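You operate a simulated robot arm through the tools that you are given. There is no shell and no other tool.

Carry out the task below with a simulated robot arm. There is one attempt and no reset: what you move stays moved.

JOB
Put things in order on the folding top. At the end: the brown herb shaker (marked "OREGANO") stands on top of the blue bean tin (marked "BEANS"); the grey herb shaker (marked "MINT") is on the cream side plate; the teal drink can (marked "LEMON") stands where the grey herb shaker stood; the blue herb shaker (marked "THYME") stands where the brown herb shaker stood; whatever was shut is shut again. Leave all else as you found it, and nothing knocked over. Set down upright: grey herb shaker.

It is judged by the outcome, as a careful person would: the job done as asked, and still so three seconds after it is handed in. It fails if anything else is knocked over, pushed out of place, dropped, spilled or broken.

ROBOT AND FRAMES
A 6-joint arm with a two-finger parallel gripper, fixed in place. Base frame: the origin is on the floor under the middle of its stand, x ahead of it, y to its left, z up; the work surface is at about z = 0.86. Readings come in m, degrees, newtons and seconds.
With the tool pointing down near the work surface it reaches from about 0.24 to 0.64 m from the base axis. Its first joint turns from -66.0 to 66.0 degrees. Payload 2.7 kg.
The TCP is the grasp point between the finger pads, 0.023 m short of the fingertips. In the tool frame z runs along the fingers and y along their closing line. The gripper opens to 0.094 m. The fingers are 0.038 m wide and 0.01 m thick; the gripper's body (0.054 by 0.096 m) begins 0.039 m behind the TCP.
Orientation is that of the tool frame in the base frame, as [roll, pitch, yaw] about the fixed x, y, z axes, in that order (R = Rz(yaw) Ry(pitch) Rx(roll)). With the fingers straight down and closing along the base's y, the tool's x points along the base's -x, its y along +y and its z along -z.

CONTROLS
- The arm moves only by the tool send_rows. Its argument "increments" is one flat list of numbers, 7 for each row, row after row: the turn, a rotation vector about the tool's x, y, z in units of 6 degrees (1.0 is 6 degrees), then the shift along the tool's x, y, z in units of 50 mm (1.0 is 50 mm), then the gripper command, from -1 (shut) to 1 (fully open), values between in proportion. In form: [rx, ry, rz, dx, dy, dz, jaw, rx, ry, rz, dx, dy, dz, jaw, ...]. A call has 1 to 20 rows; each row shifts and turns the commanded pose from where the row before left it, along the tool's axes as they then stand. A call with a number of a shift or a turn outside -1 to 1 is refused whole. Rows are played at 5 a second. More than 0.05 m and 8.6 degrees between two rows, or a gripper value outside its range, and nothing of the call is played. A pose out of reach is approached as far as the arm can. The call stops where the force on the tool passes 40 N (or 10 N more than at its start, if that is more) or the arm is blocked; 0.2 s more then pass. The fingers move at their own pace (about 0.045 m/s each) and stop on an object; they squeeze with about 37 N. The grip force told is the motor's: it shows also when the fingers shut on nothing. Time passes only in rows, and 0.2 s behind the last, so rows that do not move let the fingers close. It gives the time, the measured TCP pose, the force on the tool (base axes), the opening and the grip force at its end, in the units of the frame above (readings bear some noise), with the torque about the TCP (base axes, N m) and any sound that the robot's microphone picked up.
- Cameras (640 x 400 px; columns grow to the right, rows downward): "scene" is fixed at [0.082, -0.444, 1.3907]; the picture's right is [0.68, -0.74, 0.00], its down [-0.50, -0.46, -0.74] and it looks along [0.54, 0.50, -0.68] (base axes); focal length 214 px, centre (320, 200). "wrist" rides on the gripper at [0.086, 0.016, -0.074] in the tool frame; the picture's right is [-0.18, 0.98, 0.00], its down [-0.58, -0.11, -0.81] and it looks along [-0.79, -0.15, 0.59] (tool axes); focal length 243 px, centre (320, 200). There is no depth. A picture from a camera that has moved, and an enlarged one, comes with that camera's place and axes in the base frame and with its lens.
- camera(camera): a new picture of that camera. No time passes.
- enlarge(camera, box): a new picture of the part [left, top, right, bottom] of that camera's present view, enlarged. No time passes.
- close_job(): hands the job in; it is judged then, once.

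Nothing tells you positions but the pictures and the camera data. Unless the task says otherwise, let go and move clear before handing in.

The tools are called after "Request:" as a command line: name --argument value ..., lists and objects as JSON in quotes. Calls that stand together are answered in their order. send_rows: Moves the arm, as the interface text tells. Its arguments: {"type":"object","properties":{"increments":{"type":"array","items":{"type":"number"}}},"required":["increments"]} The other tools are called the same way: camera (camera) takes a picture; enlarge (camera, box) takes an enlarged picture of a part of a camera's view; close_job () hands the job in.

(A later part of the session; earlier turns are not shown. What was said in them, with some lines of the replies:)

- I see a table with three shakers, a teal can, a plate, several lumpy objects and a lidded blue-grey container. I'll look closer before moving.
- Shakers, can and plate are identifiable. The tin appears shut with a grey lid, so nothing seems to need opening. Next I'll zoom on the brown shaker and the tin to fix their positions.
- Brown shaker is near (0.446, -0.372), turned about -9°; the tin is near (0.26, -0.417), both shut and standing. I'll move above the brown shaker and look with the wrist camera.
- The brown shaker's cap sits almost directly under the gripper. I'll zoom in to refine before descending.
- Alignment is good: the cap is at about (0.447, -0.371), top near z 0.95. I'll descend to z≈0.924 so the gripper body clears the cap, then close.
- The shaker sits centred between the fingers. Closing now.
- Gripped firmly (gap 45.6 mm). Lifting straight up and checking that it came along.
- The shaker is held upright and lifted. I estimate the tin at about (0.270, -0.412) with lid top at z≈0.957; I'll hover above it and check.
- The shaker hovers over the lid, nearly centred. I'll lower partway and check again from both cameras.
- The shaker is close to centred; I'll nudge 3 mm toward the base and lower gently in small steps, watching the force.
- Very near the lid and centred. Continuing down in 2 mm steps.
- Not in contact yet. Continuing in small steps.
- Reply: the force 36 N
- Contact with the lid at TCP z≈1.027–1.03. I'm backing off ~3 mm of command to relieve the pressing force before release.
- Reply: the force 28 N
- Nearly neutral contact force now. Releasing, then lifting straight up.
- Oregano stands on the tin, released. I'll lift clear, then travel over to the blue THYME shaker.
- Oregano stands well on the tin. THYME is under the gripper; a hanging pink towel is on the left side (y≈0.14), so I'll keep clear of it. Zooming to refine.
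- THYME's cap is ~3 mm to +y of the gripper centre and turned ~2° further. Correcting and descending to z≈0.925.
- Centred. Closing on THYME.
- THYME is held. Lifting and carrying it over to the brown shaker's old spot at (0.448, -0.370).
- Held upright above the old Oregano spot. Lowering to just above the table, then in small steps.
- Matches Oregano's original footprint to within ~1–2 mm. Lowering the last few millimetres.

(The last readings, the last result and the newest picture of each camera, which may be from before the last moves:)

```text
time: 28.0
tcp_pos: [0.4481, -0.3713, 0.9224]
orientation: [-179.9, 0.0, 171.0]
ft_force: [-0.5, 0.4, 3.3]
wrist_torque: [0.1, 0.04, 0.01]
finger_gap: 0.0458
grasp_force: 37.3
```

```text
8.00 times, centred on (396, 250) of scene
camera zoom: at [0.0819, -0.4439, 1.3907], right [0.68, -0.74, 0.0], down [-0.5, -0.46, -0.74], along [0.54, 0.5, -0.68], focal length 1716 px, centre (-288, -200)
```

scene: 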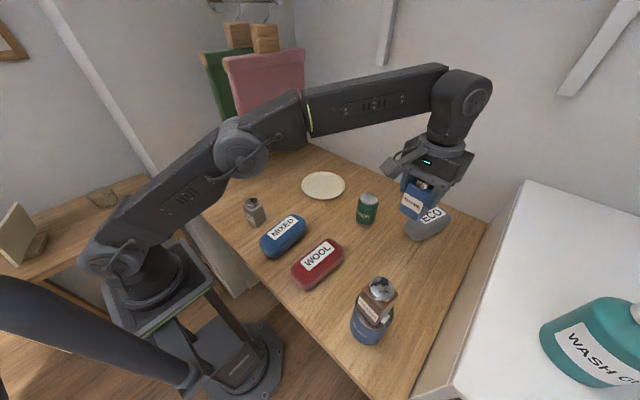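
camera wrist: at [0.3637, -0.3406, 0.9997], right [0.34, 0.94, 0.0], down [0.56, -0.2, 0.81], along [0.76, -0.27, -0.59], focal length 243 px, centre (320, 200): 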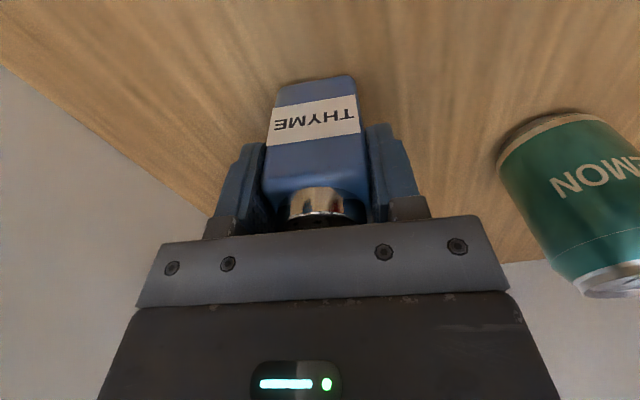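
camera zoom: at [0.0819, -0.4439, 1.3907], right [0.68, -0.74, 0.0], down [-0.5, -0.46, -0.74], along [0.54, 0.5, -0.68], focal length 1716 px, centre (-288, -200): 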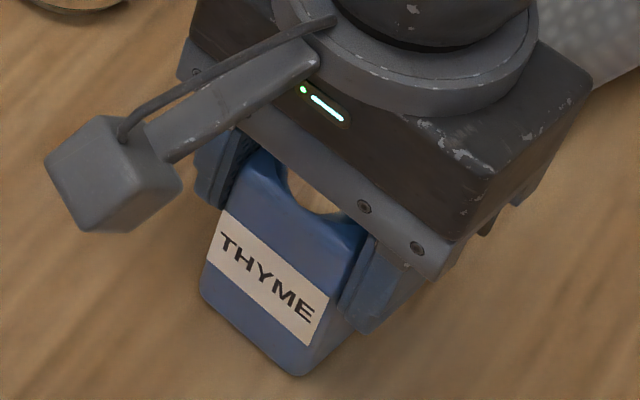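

Light contact with the table (about 4 N). Releasing and lifting.

Request:
send_rows --increments '[0, 0, 0, 0, 0, 0, 0.2, 0, 0, 0, 0, 0, 0, 0.5, 0, 0, 0, 0, 0, 0, 0.8, 0, 0, 0, 0, 0, 0, 1, 0, 0, 0, 0, 0, 0, 1, 0, 0, 0, 0, 0, -0.3, 1, 0, 0, 0, 0, 0, -0.7, 1, 0, 0, 0, 0, 0, -0.9, 1, 0, 0, 0, 0, 0, -0.9, 1, 0, 0, 0, 0, 0, -0.9, 1, 0, 0, 0, 0, 0, 0, 1]'

Request:
camera --camera "scene"

Request:
enlarge --camera "scene" --box '[356, 225, 436, 275]'

Request:
enlarge --camera "scene" --box '[230, 160, 350, 235]'

```text
time: 30.4
tcp_pos: [0.4471, -0.3714, 1.1088]
orientation: [-180.0, -0.1, 171.0]
ft_force: [-1.0, -0.9, -0.5]
wrist_torque: [-0.02, -0.01, -0.01]
finger_gap: 0.094
grasp_force: 0.0
```

```text
taken
```

scene: 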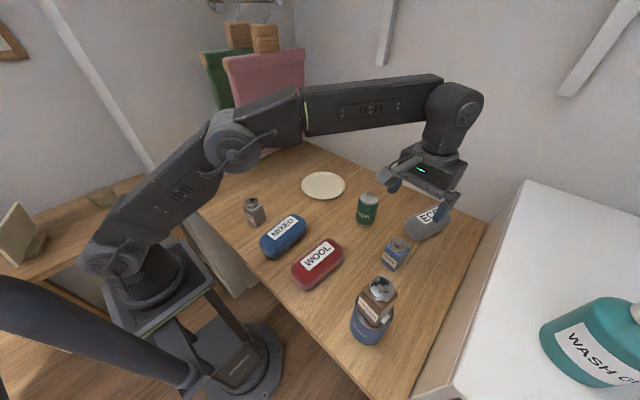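

```text
8.00 times, centred on (396, 250) of scene
camera zoom: at [0.082, -0.444, 1.3907], right [0.68, -0.74, 0.0], down [-0.5, -0.46, -0.74], along [0.54, 0.5, -0.68], focal length 1716 px, centre (-288, -200)
```

zoom: 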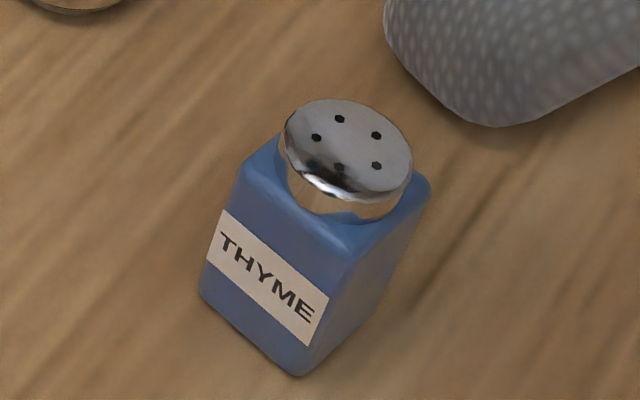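

```text
5.33 times, centred on (290, 198) of scene
camera zoom: at [0.082, -0.444, 1.3907], right [0.68, -0.74, 0.0], down [-0.5, -0.46, -0.74], along [0.54, 0.5, -0.68], focal length 1144 px, centre (480, 213)
```

zoom: 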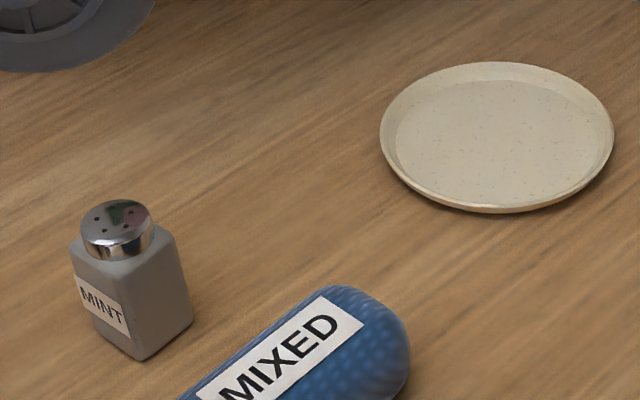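

THYME is placed at Oregano's old spot. Now heading to the grey MINT shaker near (0.286, 0.033).

Request:
send_rows --increments '[0, 0, 0, 0.444, 0.747, 0, 1, 0, 0, 0, 0.444, 0.747, 0, 1, 0, 0, 0, 0.444, 0.747, 0, 1, 0, 0, 0, 0.444, 0.747, 0, 1, 0, 0, 0, 0.444, 0.747, 0, 1, 0, 0, 0, 0.444, 0.747, 0, 1, 0, 0, 0, 0.444, 0.747, 0, 1, 0, 0, 0, 0.444, 0.747, 0, 1, 0, 0, 0, 0.444, 0.747, 0, 1, 0, 0, 0, 0.444, 0.747, 0, 1, 0, 0, -0.7, 0, 0, 0, 1, 0, 0, -0.7, 0, 0, 0, 1, 0, 0, -0.683, 0, 0, 0, 1, 0, 0, 0, 0, 0, 0, 1]'

Request:
camera --camera "wrist"

Request:
camera --camera "scene"

Request:
enlarge --camera "wrist" --box '[240, 0, 400, 100]'

```text
time: 33.4
tcp_pos: [0.2862, 0.0329, 1.1064]
orientation: [180.0, 0.1, -176.4]
ft_force: [0.3, -0.4, 0.2]
wrist_torque: [-0.02, -0.03, 0.0]
finger_gap: 0.0941
grasp_force: 0.0
```

```text
taken
camera wrist: at [0.1984, 0.0451, 1.1793], right [0.12, 0.99, 0.0], down [0.59, -0.07, 0.81], along [0.8, -0.1, -0.59], focal length 243 px, centre (320, 200)
```

wrist: 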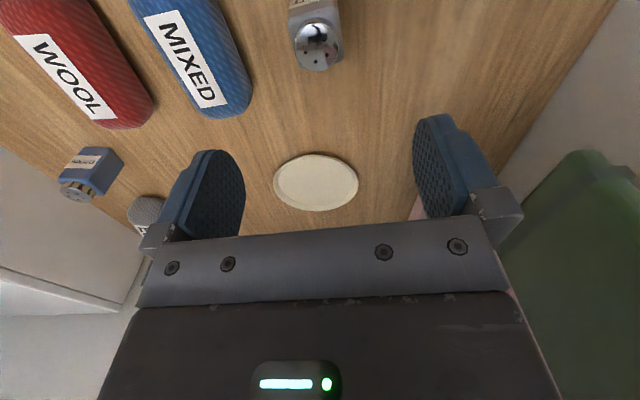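

```text
taken
```

scene: 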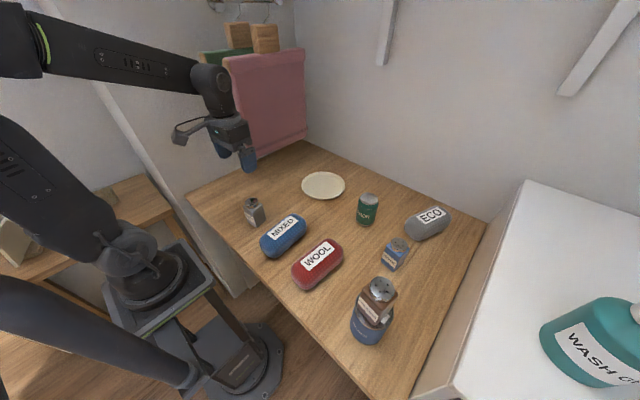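

```text
4.00 times, centred on (320, 50) of wrist
camera zoom: at [0.1984, 0.0451, 1.1793], right [0.12, 0.99, 0.0], down [0.59, -0.07, 0.81], along [0.8, -0.1, -0.59], focal length 970 px, centre (320, 800)
```

zoom: 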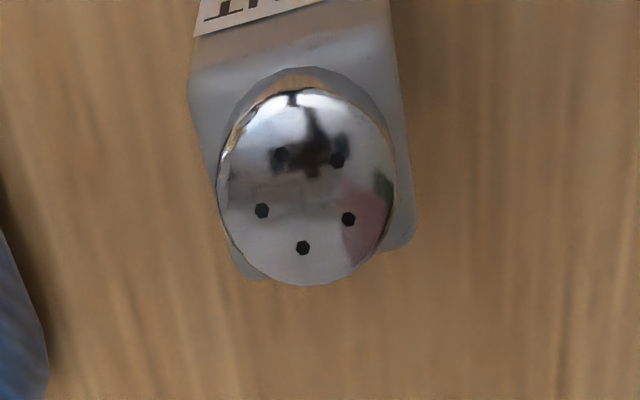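

MINT's cap is about 2 mm off and turned ~1.5° further. Correcting and descending.

Request:
send_rows --increments '[0, 0, -0.25, -0.038, -0.038, 0.7, 1, 0, 0, 0, 0, 0, 0.7, 1, 0, 0, 0, 0, 0, 0.7, 1, 0, 0, 0, 0, 0, 0.7, 1, 0, 0, 0, 0, 0, 0.656, 1, 0, 0, 0, 0, 0, 0.2, 1, 0, 0, 0, 0, 0, 0, 1]'

Request:
camera --camera "wrist"

Request:
enlarge --camera "scene" --box '[200, 150, 328, 230]'

```text
time: 35.0
tcp_pos: [0.2881, 0.0292, 0.922]
orientation: [-179.9, 0.0, -175.1]
ft_force: [0.3, -0.4, 1.0]
wrist_torque: [0.0, 0.0, -0.02]
finger_gap: 0.0939
grasp_force: 0.1
```

```text
taken
camera wrist: at [0.2012, 0.0387, 0.9952], right [0.1, 1.0, 0.0], down [0.59, -0.06, 0.81], along [0.8, -0.08, -0.59], focal length 243 px, centre (320, 200)
```

wrist: 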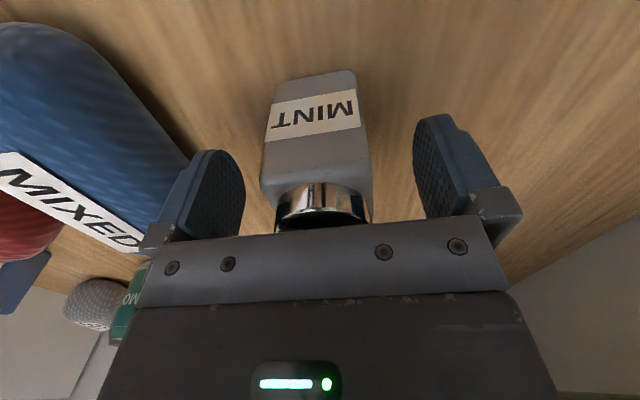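

```text
5.00 times, centred on (264, 190) of scene
camera zoom: at [0.082, -0.444, 1.3907], right [0.68, -0.74, 0.0], down [-0.5, -0.46, -0.74], along [0.54, 0.5, -0.68], focal length 1072 px, centre (600, 250)
```

zoom: 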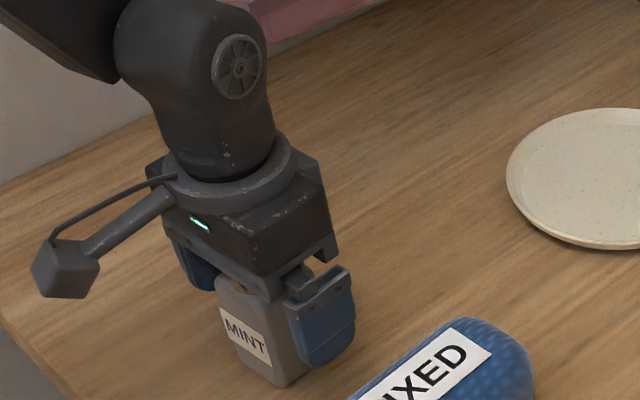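

Centred on MINT, fingers clear of the MIXED case. Closing.

Request:
send_rows --increments '[0, 0, 0, 0, 0, 0, -1, 0, 0, 0, 0, 0, 0, -1, 0, 0, 0, 0, 0, 0, -1, 0, 0, 0, 0, 0, 0, -1, 0, 0, 0, 0, 0, 0, -1, 0, 0, 0, 0, 0, 0, -1]'

Request:
camera --camera "wrist"

```text
time: 36.4
tcp_pos: [0.2884, 0.0304, 0.9223]
orientation: [-180.0, 0.0, -175.0]
ft_force: [0.1, 1.5, 0.6]
wrist_torque: [0.03, 0.0, -0.01]
finger_gap: 0.0458
grasp_force: 37.1
```

```text
taken
camera wrist: at [0.2013, 0.0387, 0.9956], right [0.1, 1.0, 0.0], down [0.59, -0.06, 0.81], along [0.8, -0.08, -0.59], focal length 243 px, centre (320, 200)
```

wrist: 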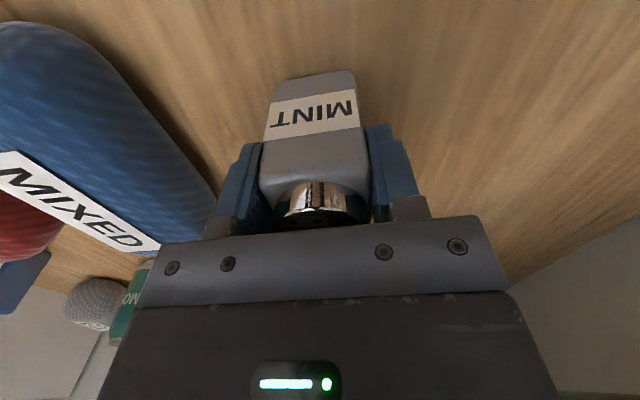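

MINT held (its centre was at about (0.2883, 0.0305)). Lifting and carrying it over the plate centre near (0.563, -0.008).

Request:
send_rows --increments '[0, 0, 0, 0, 0, -0.3, -1, 0, 0, 0, 0, 0, -0.5, -1, 0, 0, 0, 0, 0, -0.8, -1, 0, 0, 0, 0, 0, -0.8, -1, 0, 0, 0, 0, 0, -0.8, -1, 0, 0, 0, -0.772, -0.177, 0, -1, 0, 0, 0, -0.772, -0.177, 0, -1, 0, 0, 0, -0.772, -0.177, 0, -1, 0, 0, 0, -0.772, -0.177, 0, -1, 0, 0, 0, -0.772, -0.177, 0, -1, 0, 0, 0, -0.772, -0.177, 0, -1, 0, 0, 0, -0.772, -0.177, 0, -1, 0, 0, 0, 0, 0, 0, -1]'

Request:
camera --camera "wrist"

Request:
camera --camera "scene"

```text
time: 39.2
tcp_pos: [0.5627, -0.0087, 1.0851]
orientation: [-180.0, 0.0, -175.0]
ft_force: [-0.3, 0.0, -1.0]
wrist_torque: [0.02, -0.01, 0.02]
finger_gap: 0.0456
grasp_force: 36.5
```

```text
taken
camera wrist: at [0.4758, 0.0007, 1.1586], right [0.1, 1.0, 0.0], down [0.59, -0.06, 0.81], along [0.8, -0.08, -0.59], focal length 243 px, centre (320, 200)
```

wrist: 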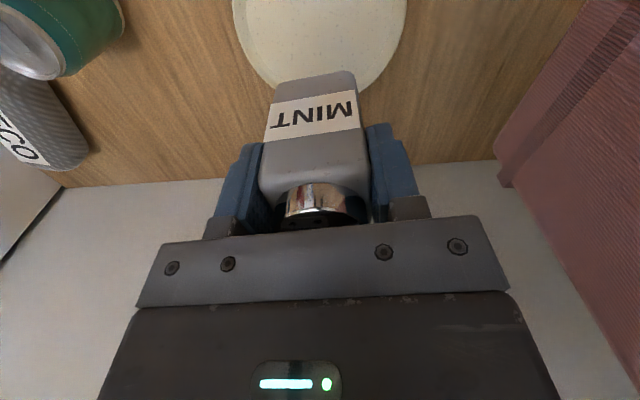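

```text
taken
```

scene: 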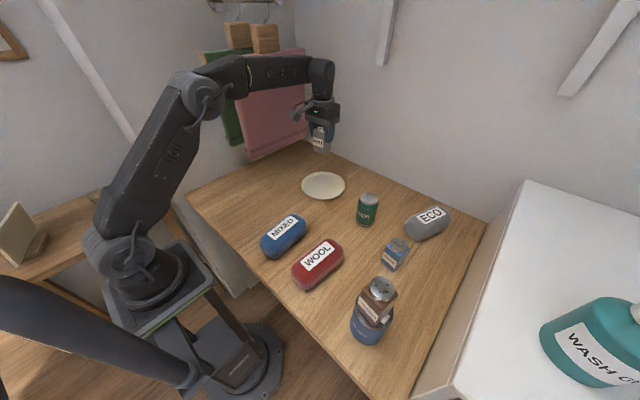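

Directly above the plate. I'll shift 4 mm forward and lower toward the plate surface.

Request:
send_rows --increments '[0, 0, 0, -0.08, -0.04, 0.8, -1, 0, 0, 0, 0, 0, 0.8, -1, 0, 0, 0, 0, 0, 0.7, -1, 0, 0, 0, 0, 0, 0.4, -1, 0, 0, 0, 0, 0, 0.2, -1, 0, 0, 0, 0, 0, 0, -1]'

Request:
enlarge --camera "scene" --box '[272, 140, 384, 210]'

Request:
camera --camera "wrist"

```text
time: 40.6
tcp_pos: [0.5657, -0.0062, 0.9388]
orientation: [180.0, -0.1, -175.1]
ft_force: [0.5, 0.6, -1.1]
wrist_torque: [0.0, 0.01, 0.03]
finger_gap: 0.0457
grasp_force: 37.2
```

```text
5.71 times, centred on (328, 175) of scene
camera zoom: at [0.082, -0.444, 1.3907], right [0.68, -0.74, 0.0], down [-0.5, -0.46, -0.74], along [0.54, 0.5, -0.68], focal length 1226 px, centre (274, 343)
```

zoom: 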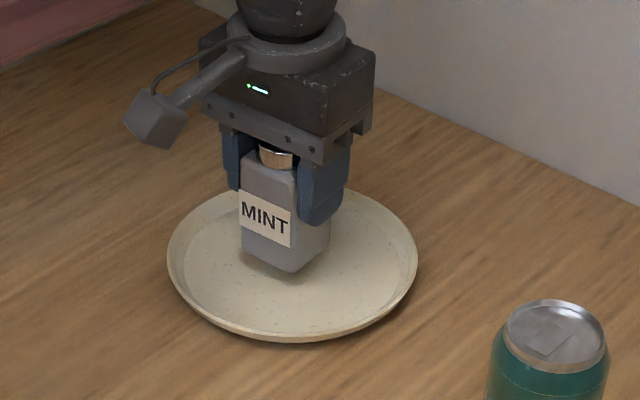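

```text
taken
camera wrist: at [0.4795, 0.0037, 1.0117], right [0.1, 1.0, 0.0], down [0.59, -0.06, 0.81], along [0.8, -0.08, -0.59], focal length 243 px, centre (320, 200)
```

wrist: 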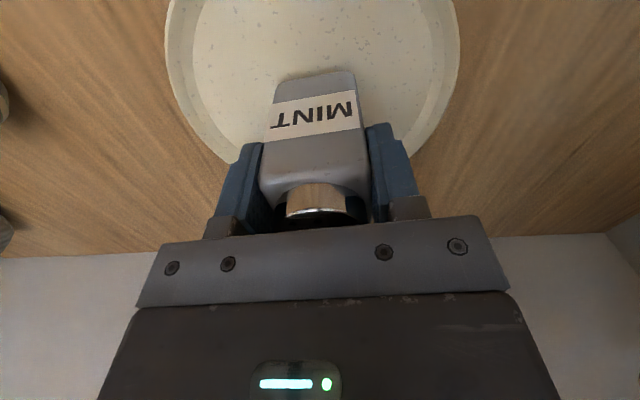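

Nicely centred over the plate. Lowering slowly to contact.

Request:
send_rows --increments '[0, 0, 0, 0, 0, 0.05, -1, 0, 0, 0, 0, 0, 0.03, -1, 0, 0, 0, 0, 0, 0, -1]'

```text
time: 41.4
tcp_pos: [0.567, -0.0066, 0.9358]
orientation: [-180.0, 0.1, -174.9]
ft_force: [-0.8, 0.0, -1.7]
wrist_torque: [-0.02, -0.02, -0.02]
finger_gap: 0.0458
grasp_force: 37.1
```

Request:
send_rows --increments '[0, 0, 0, 0, 0, 0.04, -1, 0, 0, 0, 0, 0, 0.02, -1, 0, 0, 0, 0, 0, 0, -1]'

Request:
enlarge --camera "scene" --box '[288, 160, 368, 210]'

```text
time: 42.2
tcp_pos: [0.5665, -0.0088, 0.9318]
orientation: [180.0, 0.0, -175.0]
ft_force: [0.0, 0.2, -0.3]
wrist_torque: [-0.04, 0.04, -0.03]
finger_gap: 0.0456
grasp_force: 37.1
```

```text
8.00 times, centred on (328, 185) of scene
camera zoom: at [0.082, -0.444, 1.3907], right [0.68, -0.74, 0.0], down [-0.5, -0.46, -0.74], along [0.54, 0.5, -0.68], focal length 1716 px, centre (256, 320)
```

zoom: 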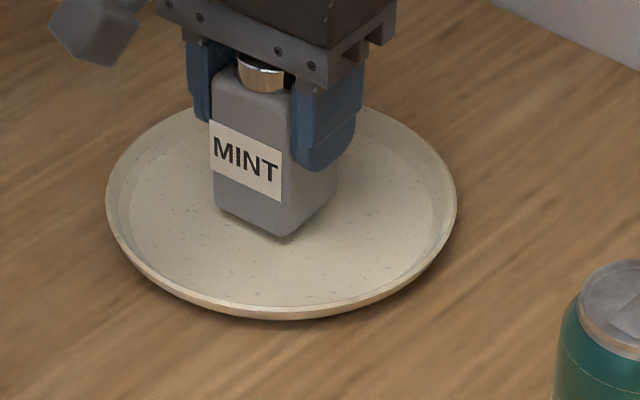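

Request:
send_rows --increments '[0, 0, 0, 0, 0, 0.03, -1, 0, 0, 0, 0, 0, 0.02, -1, 0, 0, 0, 0, 0, 0, -1]'

```text
time: 43.0
tcp_pos: [0.5665, -0.0075, 0.9301]
orientation: [-179.9, 0.0, -174.9]
ft_force: [-0.9, 0.5, -0.7]
wrist_torque: [-0.01, -0.01, 0.01]
finger_gap: 0.0455
grasp_force: 36.4
```

Request:
send_rows --increments '[0, 0, 0, 0, 0, 0.03, -1, 0, 0, 0, 0, 0, 0, -1, 0, 0, 0, 0, 0, 0, -1]'

```text
time: 43.8
tcp_pos: [0.566, -0.0067, 0.9287]
orientation: [179.9, 0.1, -175.0]
ft_force: [0.0, 0.6, -1.5]
wrist_torque: [0.02, 0.0, 0.03]
finger_gap: 0.0457
grasp_force: 37.0
```

Request:
send_rows --increments '[0, 0, 0, 0, 0, 0.03, -1, 0, 0, 0, 0, 0, 0, -1, 0, 0, 0, 0, 0, 0, -1]'

Request:
enlarge --camera "scene" --box '[304, 170, 352, 200]'

```text
time: 44.6
tcp_pos: [0.5661, -0.0077, 0.9278]
orientation: [179.9, 0.0, -175.0]
ft_force: [-0.8, 0.4, 5.4]
wrist_torque: [0.01, 0.11, -0.01]
finger_gap: 0.0455
grasp_force: 37.5
```

```text
13.33 times, centred on (328, 185) of scene
camera zoom: at [0.0818, -0.4439, 1.3907], right [0.68, -0.74, 0.0], down [-0.5, -0.46, -0.74], along [0.54, 0.5, -0.68], focal length 2860 px, centre (213, 400)
```

zoom: 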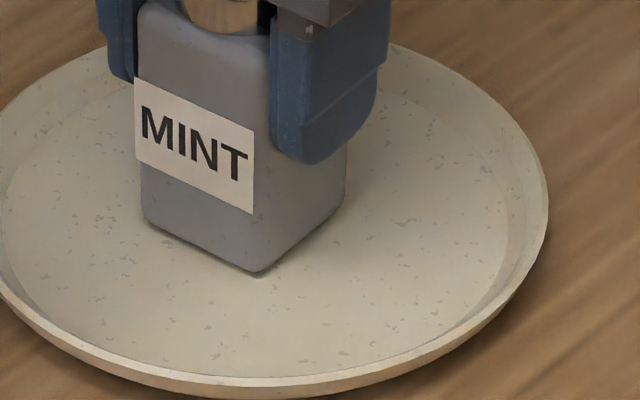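

Contact at ~5 N; MINT rests upright on the plate. Releasing and lifting off.

Request:
send_rows --increments '[0, 0, 0, 0, 0, 0, 0.2, 0, 0, 0, 0, 0, 0, 0.5, 0, 0, 0, 0, 0, 0, 0.8, 0, 0, 0, 0, 0, 0, 1, 0, 0, 0, 0, 0, 0, 1, 0, 0, 0, 0, 0, -0.3, 1, 0, 0, 0, 0, 0, -0.7, 1, 0, 0, 0, 0, 0, -0.9, 1, 0, 0, 0, 0, 0, -0.9, 1, 0, 0, 0, 0, 0, -0.8, 1, 0, 0, 0, 0, 0, 0, 1]'

Request:
enlarge --camera "scene" --box '[272, 140, 400, 230]'

Request:
camera --camera "wrist"

```text
time: 47.0
tcp_pos: [0.5653, -0.0075, 1.1074]
orientation: [179.9, 0.0, -175.0]
ft_force: [-0.2, 0.0, -0.1]
wrist_torque: [-0.01, 0.03, 0.01]
finger_gap: 0.0937
grasp_force: 0.1
```

```text
4.44 times, centred on (336, 185) of scene
camera zoom: at [0.082, -0.444, 1.3907], right [0.68, -0.74, 0.0], down [-0.5, -0.46, -0.74], along [0.54, 0.5, -0.68], focal length 953 px, centre (249, 267)
```

zoom: 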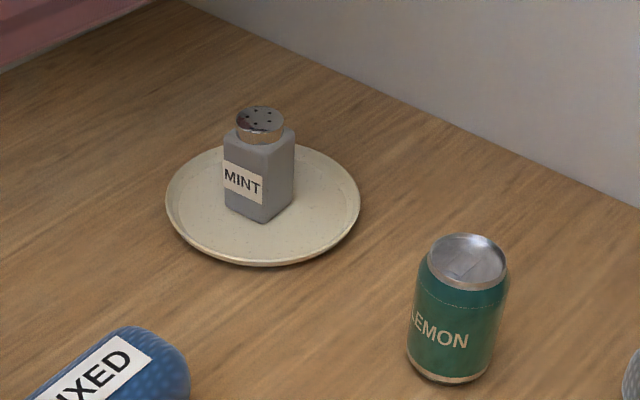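

```text
taken
camera wrist: at [0.4776, 0.0014, 1.1804], right [0.1, 1.0, 0.0], down [0.59, -0.06, 0.81], along [0.8, -0.08, -0.59], focal length 243 px, centre (320, 200)
```

wrist: 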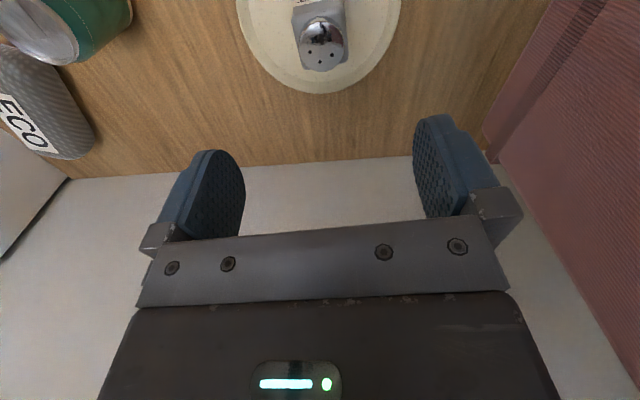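

MINT stands on the plate. Next the teal LEMON can near (0.526, -0.229); moving above it.

Request:
send_rows --increments '[0, 0, 0, 0.196, -0.724, 0, 1, 0, 0, 0, 0.196, -0.724, 0, 1, 0, 0, 0, 0.196, -0.724, 0, 1, 0, 0, 0, 0.196, -0.724, 0, 1, 0, 0, 0, 0.196, -0.724, 0, 1, 0, 0, 0, 0.196, -0.724, 0, 1, 0, 0, 0, 0, 0, 0, 1]'

Request:
camera --camera "wrist"

Request:
enlarge --camera "wrist" --box '[240, 0, 400, 100]'

```text
time: 48.6
tcp_pos: [0.5265, -0.2301, 1.1051]
orientation: [180.0, 0.0, -174.9]
ft_force: [-0.6, -0.7, 1.2]
wrist_torque: [-0.01, -0.02, 0.0]
finger_gap: 0.0937
grasp_force: 0.2
```

```text
taken
camera wrist: at [0.4385, -0.2207, 1.1796], right [0.1, 1.0, 0.0], down [0.59, -0.06, 0.81], along [0.8, -0.08, -0.59], focal length 243 px, centre (320, 200)
```

wrist: 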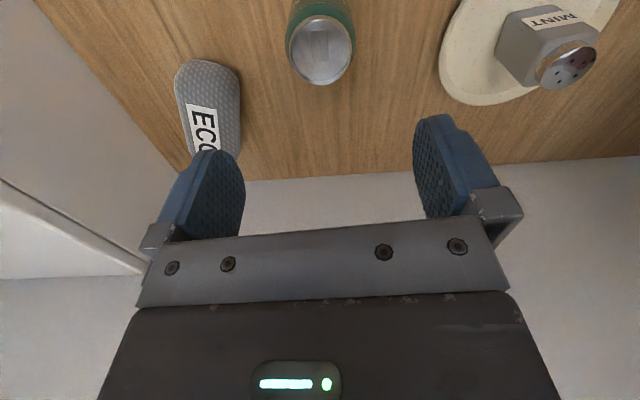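

```text
4.00 times, centred on (320, 50) of wrist
camera zoom: at [0.4385, -0.2207, 1.1796], right [0.1, 1.0, 0.0], down [0.59, -0.06, 0.81], along [0.8, -0.08, -0.59], focal length 970 px, centre (320, 800)
```

zoom: 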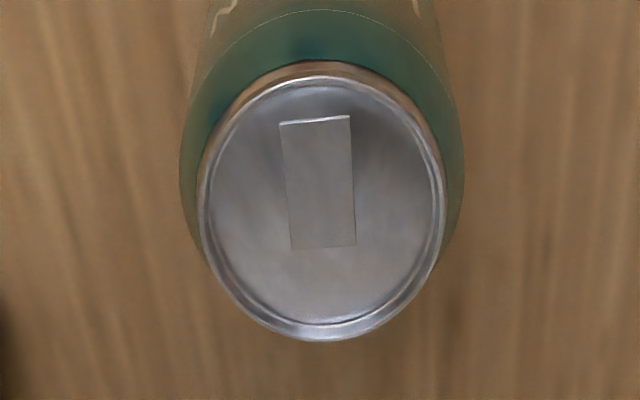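

The can's lid is centred below. Descending to z≈0.931.

Request:
send_rows --increments '[0, 0, 0, -0.02, 0.02, 0.7, 1, 0, 0, 0, 0, 0, 0.7, 1, 0, 0, 0, 0, 0, 0.7, 1, 0, 0, 0, 0, 0, 0.7, 1, 0, 0, 0, 0, 0, 0.48, 1, 0, 0, 0, 0, 0, 0.2, 1, 0, 0, 0, 0, 0, 0, 1]'

Request:
camera --camera "wrist"

Request:
enlarge --camera "scene" --box '[320, 160, 464, 250]'

```text
time: 50.2
tcp_pos: [0.5287, -0.2281, 0.932]
orientation: [179.9, 0.0, -175.0]
ft_force: [0.0, -0.2, 0.5]
wrist_torque: [-0.01, 0.01, 0.01]
finger_gap: 0.0938
grasp_force: 0.1
```

```text
taken
camera wrist: at [0.4413, -0.2177, 1.0061], right [0.1, 1.0, 0.0], down [0.59, -0.06, 0.81], along [0.8, -0.08, -0.59], focal length 243 px, centre (320, 200)
```

wrist: 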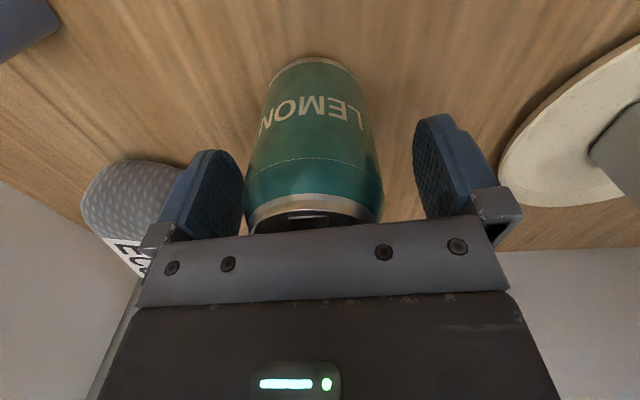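

```text
4.44 times, centred on (392, 205) of scene
camera zoom: at [0.082, -0.444, 1.3907], right [0.68, -0.74, 0.0], down [-0.5, -0.46, -0.74], along [0.54, 0.5, -0.68], focal length 953 px, centre (0, 178)
```

zoom: 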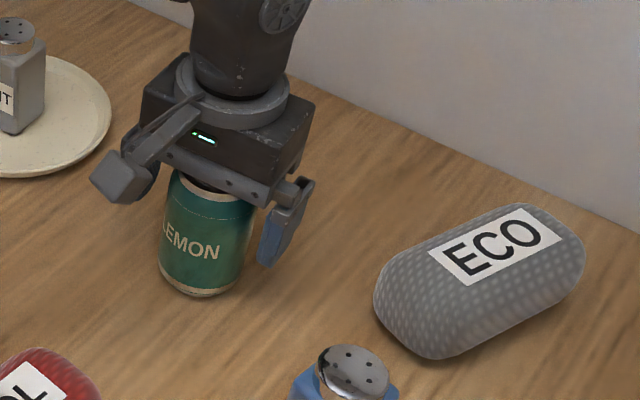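

The can is between the fingers. Closing.

Request:
send_rows --increments '[0, 0, 0, 0, 0, 0, -1, 0, 0, 0, 0, 0, 0, -1, 0, 0, 0, 0, 0, 0, -1, 0, 0, 0, 0, 0, 0, -1, 0, 0, 0, 0, 0, 0, -1]'

Request:
camera --camera "wrist"

```text
time: 51.4
tcp_pos: [0.5275, -0.2277, 0.9331]
orientation: [-179.9, 0.0, -174.9]
ft_force: [-0.3, 0.2, 0.7]
wrist_torque: [-0.01, 0.0, 0.02]
finger_gap: 0.0605
grasp_force: 36.9
```

```text
taken
camera wrist: at [0.4413, -0.2178, 1.0064], right [0.1, 1.0, 0.0], down [0.59, -0.06, 0.81], along [0.8, -0.08, -0.59], focal length 243 px, centre (320, 200)
```

wrist: 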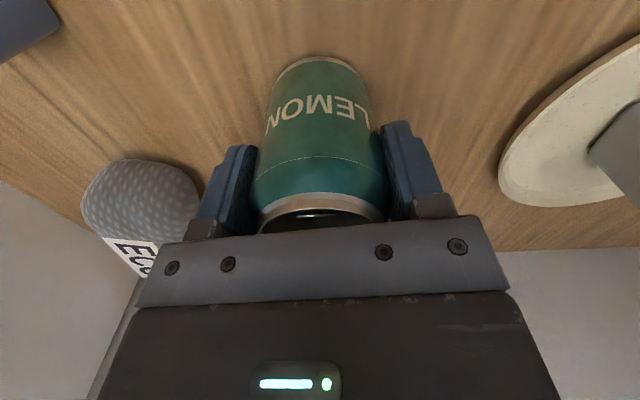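

Can gripped (60.5 mm). Lifting and carrying to MINT's old spot (0.288, 0.0305).

Request:
send_rows --increments '[0, 0, 0, 0, 0, -0.3, -1, 0, 0, 0, 0, 0, -0.5, -1, 0, 0, 0, 0, 0, -0.8, -1, 0, 0, 0, 0, 0, -0.8, -1, 0, 0, 0, 0, 0, -0.8, -1, 0, 0, 0, 0, 0, -0.4, -1, 0, 0, 0, 0.479, 0.615, 0, -1, 0, 0, 0, 0.479, 0.615, 0, -1, 0, 0, 0, 0.479, 0.615, 0, -1, 0, 0, 0, 0.479, 0.615, 0, -1, 0, 0, 0, 0.479, 0.615, 0, -1, 0, 0, 0, 0.479, 0.615, 0, -1, 0, 0, 0, 0.479, 0.615, 0, -1, 0, 0, 0, 0.479, 0.615, 0, -1, 0, 0, 0, 0.479, 0.615, 0, -1, 0, 0, 0, 0, 0, 0, -1]'

Request:
camera --camera "wrist"

Request:
camera --camera "scene"

```text
time: 54.8
tcp_pos: [0.2892, 0.03, 1.1131]
orientation: [-180.0, 0.1, -175.1]
ft_force: [0.0, 0.2, -0.7]
wrist_torque: [-0.01, -0.01, 0.0]
finger_gap: 0.0604
grasp_force: 37.3
```

```text
taken
camera wrist: at [0.2018, 0.0397, 1.1864], right [0.1, 1.0, 0.0], down [0.59, -0.06, 0.81], along [0.8, -0.08, -0.59], focal length 243 px, centre (320, 200)
```

wrist: 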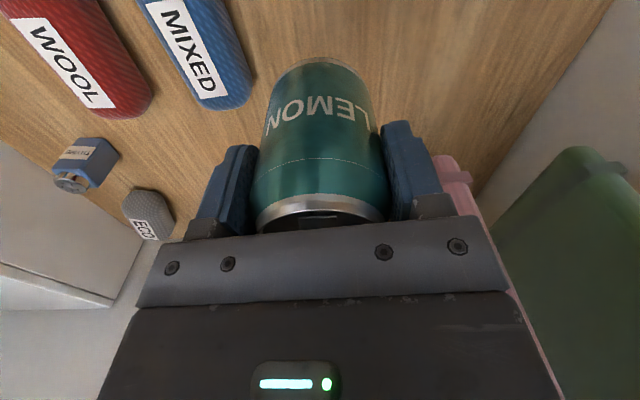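

```text
taken
```

scene: 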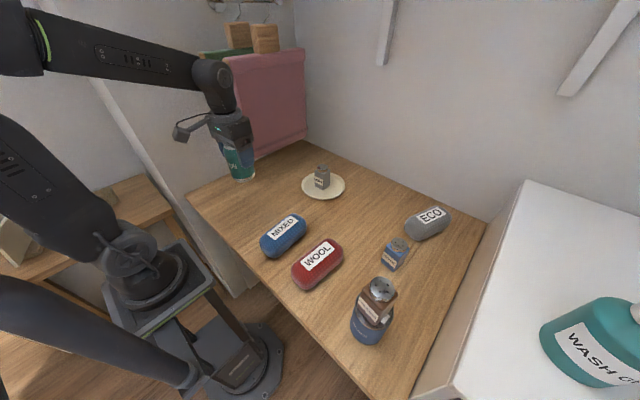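

Above the old MINT spot. Lowering to near the table.

Request:
send_rows --increments '[0, 0, 0, 0, -0.01, 0.8, -1, 0, 0, 0, 0, 0, 0.8, -1, 0, 0, 0, 0, 0, 0.8, -1, 0, 0, 0, 0, 0, 0.6, -1, 0, 0, 0, 0, 0, 0.4, -1, 0, 0, 0, 0, 0, 0.1, -1, 0, 0, 0, 0, 0, 0, -1]'

Request:
camera --camera "wrist"

Request:
enlarge --camera "scene" --box '[200, 150, 328, 230]'

```text
time: 56.4
tcp_pos: [0.2913, 0.0293, 0.9369]
orientation: [179.9, 0.0, -174.9]
ft_force: [0.0, -0.8, 0.1]
wrist_torque: [-0.01, 0.03, 0.02]
finger_gap: 0.0604
grasp_force: 36.8
```

```text
taken
camera wrist: at [0.2027, 0.039, 1.011], right [0.1, 1.0, 0.0], down [0.59, -0.06, 0.81], along [0.8, -0.08, -0.59], focal length 243 px, centre (320, 200)
```

wrist: 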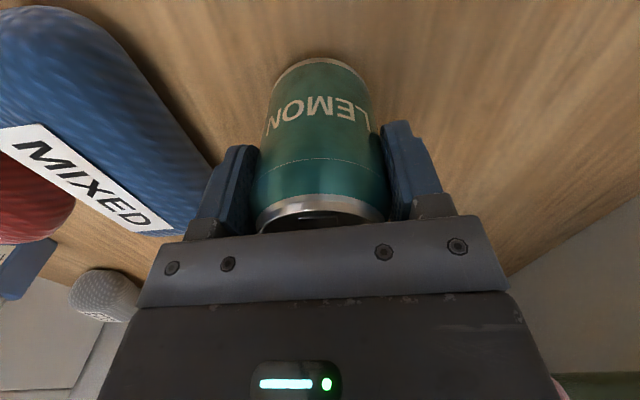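

```text
5.00 times, centred on (264, 190) of scene
camera zoom: at [0.082, -0.444, 1.3907], right [0.68, -0.74, 0.0], down [-0.5, -0.46, -0.74], along [0.54, 0.5, -0.68], focal length 1072 px, centre (600, 250)
```

zoom: 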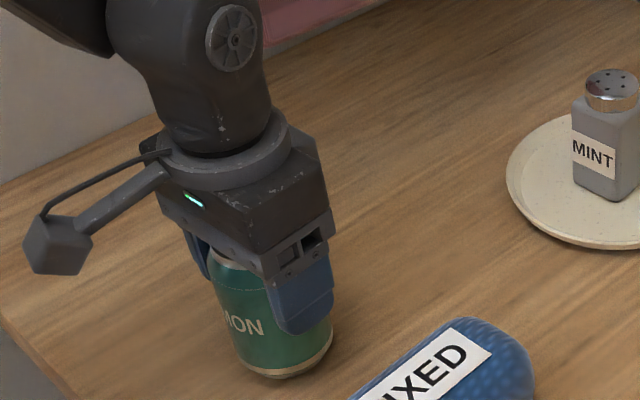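

Request:
send_rows --increments '[0, 0, 0, 0, 0, 0.04, -1, 0, 0, 0, 0, 0, 0.03, -1, 0, 0, 0, 0, 0, 0, -1]'

```text
time: 57.2
tcp_pos: [0.2903, 0.029, 0.9346]
orientation: [-179.9, 0.0, -175.0]
ft_force: [0.1, 0.1, 0.5]
wrist_torque: [0.01, 0.02, -0.01]
finger_gap: 0.0607
grasp_force: 36.9
```

Request:
send_rows --increments '[0, 0, 0, 0, 0, 0.03, -1, 0, 0, 0, 0, 0, 0, -1, 0, 0, 0, 0, 0, 0, -1]'

Request:
camera --camera "wrist"

```text
time: 58.0
tcp_pos: [0.2897, 0.0299, 0.9332]
orientation: [180.0, 0.0, -175.0]
ft_force: [-0.5, 0.4, 0.0]
wrist_torque: [-0.03, 0.03, 0.02]
finger_gap: 0.0605
grasp_force: 37.2
```

```text
taken
camera wrist: at [0.2025, 0.0393, 1.0066], right [0.1, 1.0, 0.0], down [0.59, -0.06, 0.81], along [0.8, -0.08, -0.59], focal length 243 px, centre (320, 200)
```

wrist: 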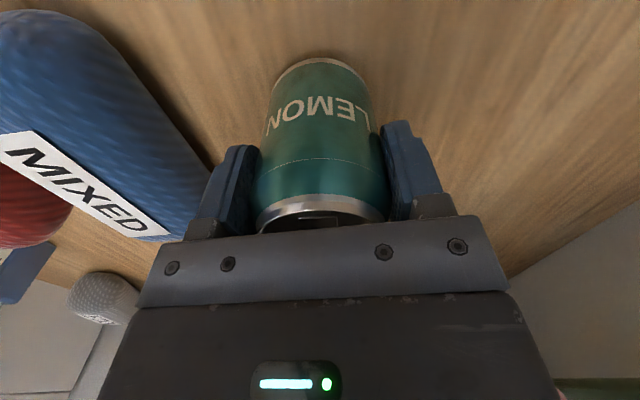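

Request:
send_rows --increments '[0, 0, 0, 0, 0, 0.02, -1, 0, 0, 0, 0, 0, 0, -1, 0, 0, 0, 0, 0, 0, -1]'

```text
time: 58.8
tcp_pos: [0.2899, 0.0297, 0.9325]
orientation: [180.0, 0.1, -175.0]
ft_force: [-1.0, 0.9, 6.9]
wrist_torque: [0.14, 0.05, 0.0]
finger_gap: 0.0605
grasp_force: 37.0
```

The can touches the table lightly (~7 N). Releasing and lifting clear.

Request:
send_rows --increments '[0, 0, 0, 0, 0, 0, 0.4, 0, 0, 0, 0, 0, 0, 0.6, 0, 0, 0, 0, 0, 0, 0.8, 0, 0, 0, 0, 0, 0, 0.95, 0, 0, 0, 0, 0, 0, 0.95, 0, 0, 0, 0, 0, -0.3, 0.95, 0, 0, 0, 0, 0, -0.7, 0.95, 0, 0, 0, 0, 0, -0.9, 0.95, 0, 0, 0, 0, 0, -0.9, 0.95, 0, 0, 0, 0, 0, -0.9, 1, 0, 0, 0, 0, 0, -0.9, 1, 0, 0, 0, 0, 0, 0, 1]'

Request:
camera --camera "scene"

Request:
camera --camera "wrist"

Request:
enlarge --camera "scene" --box '[230, 160, 350, 235]'

Request:
enlarge --camera "scene" --box '[300, 220, 460, 350]'

```text
time: 61.4
tcp_pos: [0.2921, 0.0284, 1.1617]
orientation: [180.0, 0.0, -175.0]
ft_force: [0.4, -0.1, -0.6]
wrist_torque: [-0.01, -0.01, -0.01]
finger_gap: 0.0942
grasp_force: 0.1
```

```text
taken
```

scene: 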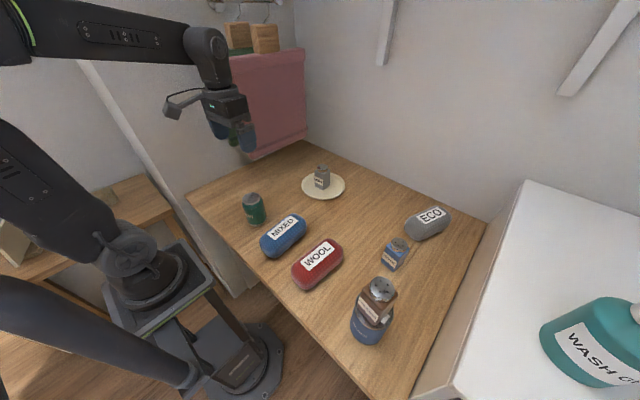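

```text
taken
camera wrist: at [0.2049, 0.0375, 1.2341], right [0.1, 1.0, 0.0], down [0.59, -0.06, 0.81], along [0.8, -0.08, -0.59], focal length 243 px, centre (320, 200)
```

wrist: 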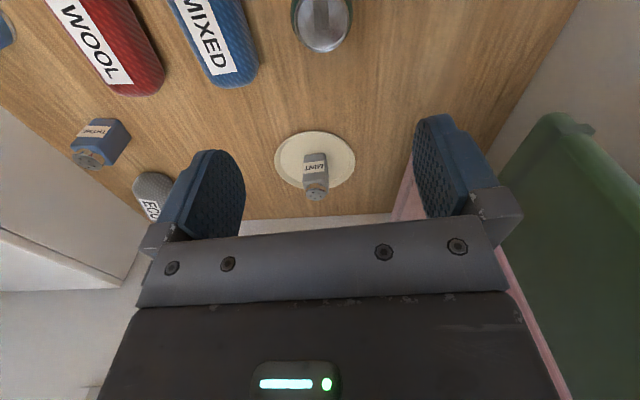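

```text
5.33 times, centred on (290, 198) of scene
camera zoom: at [0.082, -0.444, 1.3907], right [0.68, -0.74, 0.0], down [-0.5, -0.46, -0.74], along [0.54, 0.5, -0.68], focal length 1144 px, centre (480, 213)
```

zoom: 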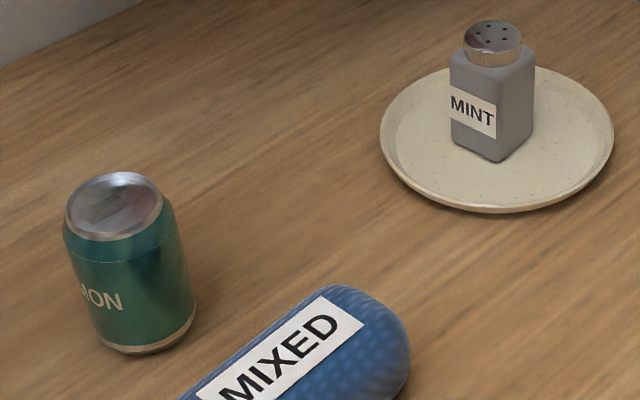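

```text
3.08 times, centred on (380, 285) of scene
camera zoom: at [0.082, -0.444, 1.3907], right [0.68, -0.74, 0.0], down [-0.5, -0.46, -0.74], along [0.54, 0.5, -0.68], focal length 660 px, centre (135, -62)
```

zoom: 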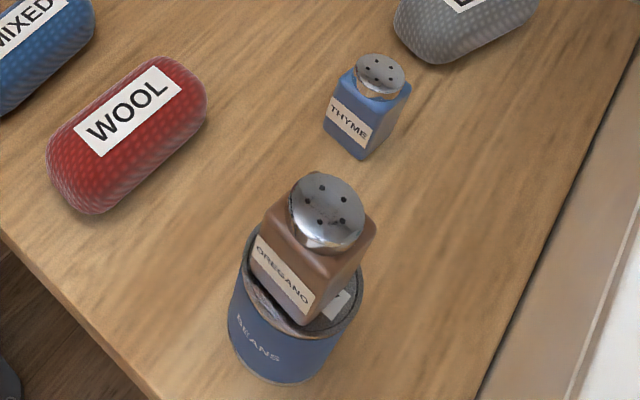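

Everything is in place: Oregano on the bean tin, MINT upright on the plate, LEMON at MINT's old spot and THYME at Oregano's old spot. Nothing else has moved, nothing was opened, and the arm is clear, so I'm handing in.

Request:
close_job

```text
The job is handed in.
```

The job is done and handed in; the final pictures showed everything standing and the arm clear.

- **Oregano:** the brown shaker stands on top of the blue bean tin. It sits a few millimetres off-centre, but its whole base is on the lid.
- **Mint:** the grey shaker stands upright near the middle of the cream side plate.
- **Lemon:** the teal can stands where the grey shaker was, matched to within a couple of millimetres.
- **Thyme:** the blue shaker stands where the brown shaker was, about 3 mm off.

Nothing needed opening, so the tin's lid stayed shut throughout. I saw no sign that anything else was moved or knocked over.
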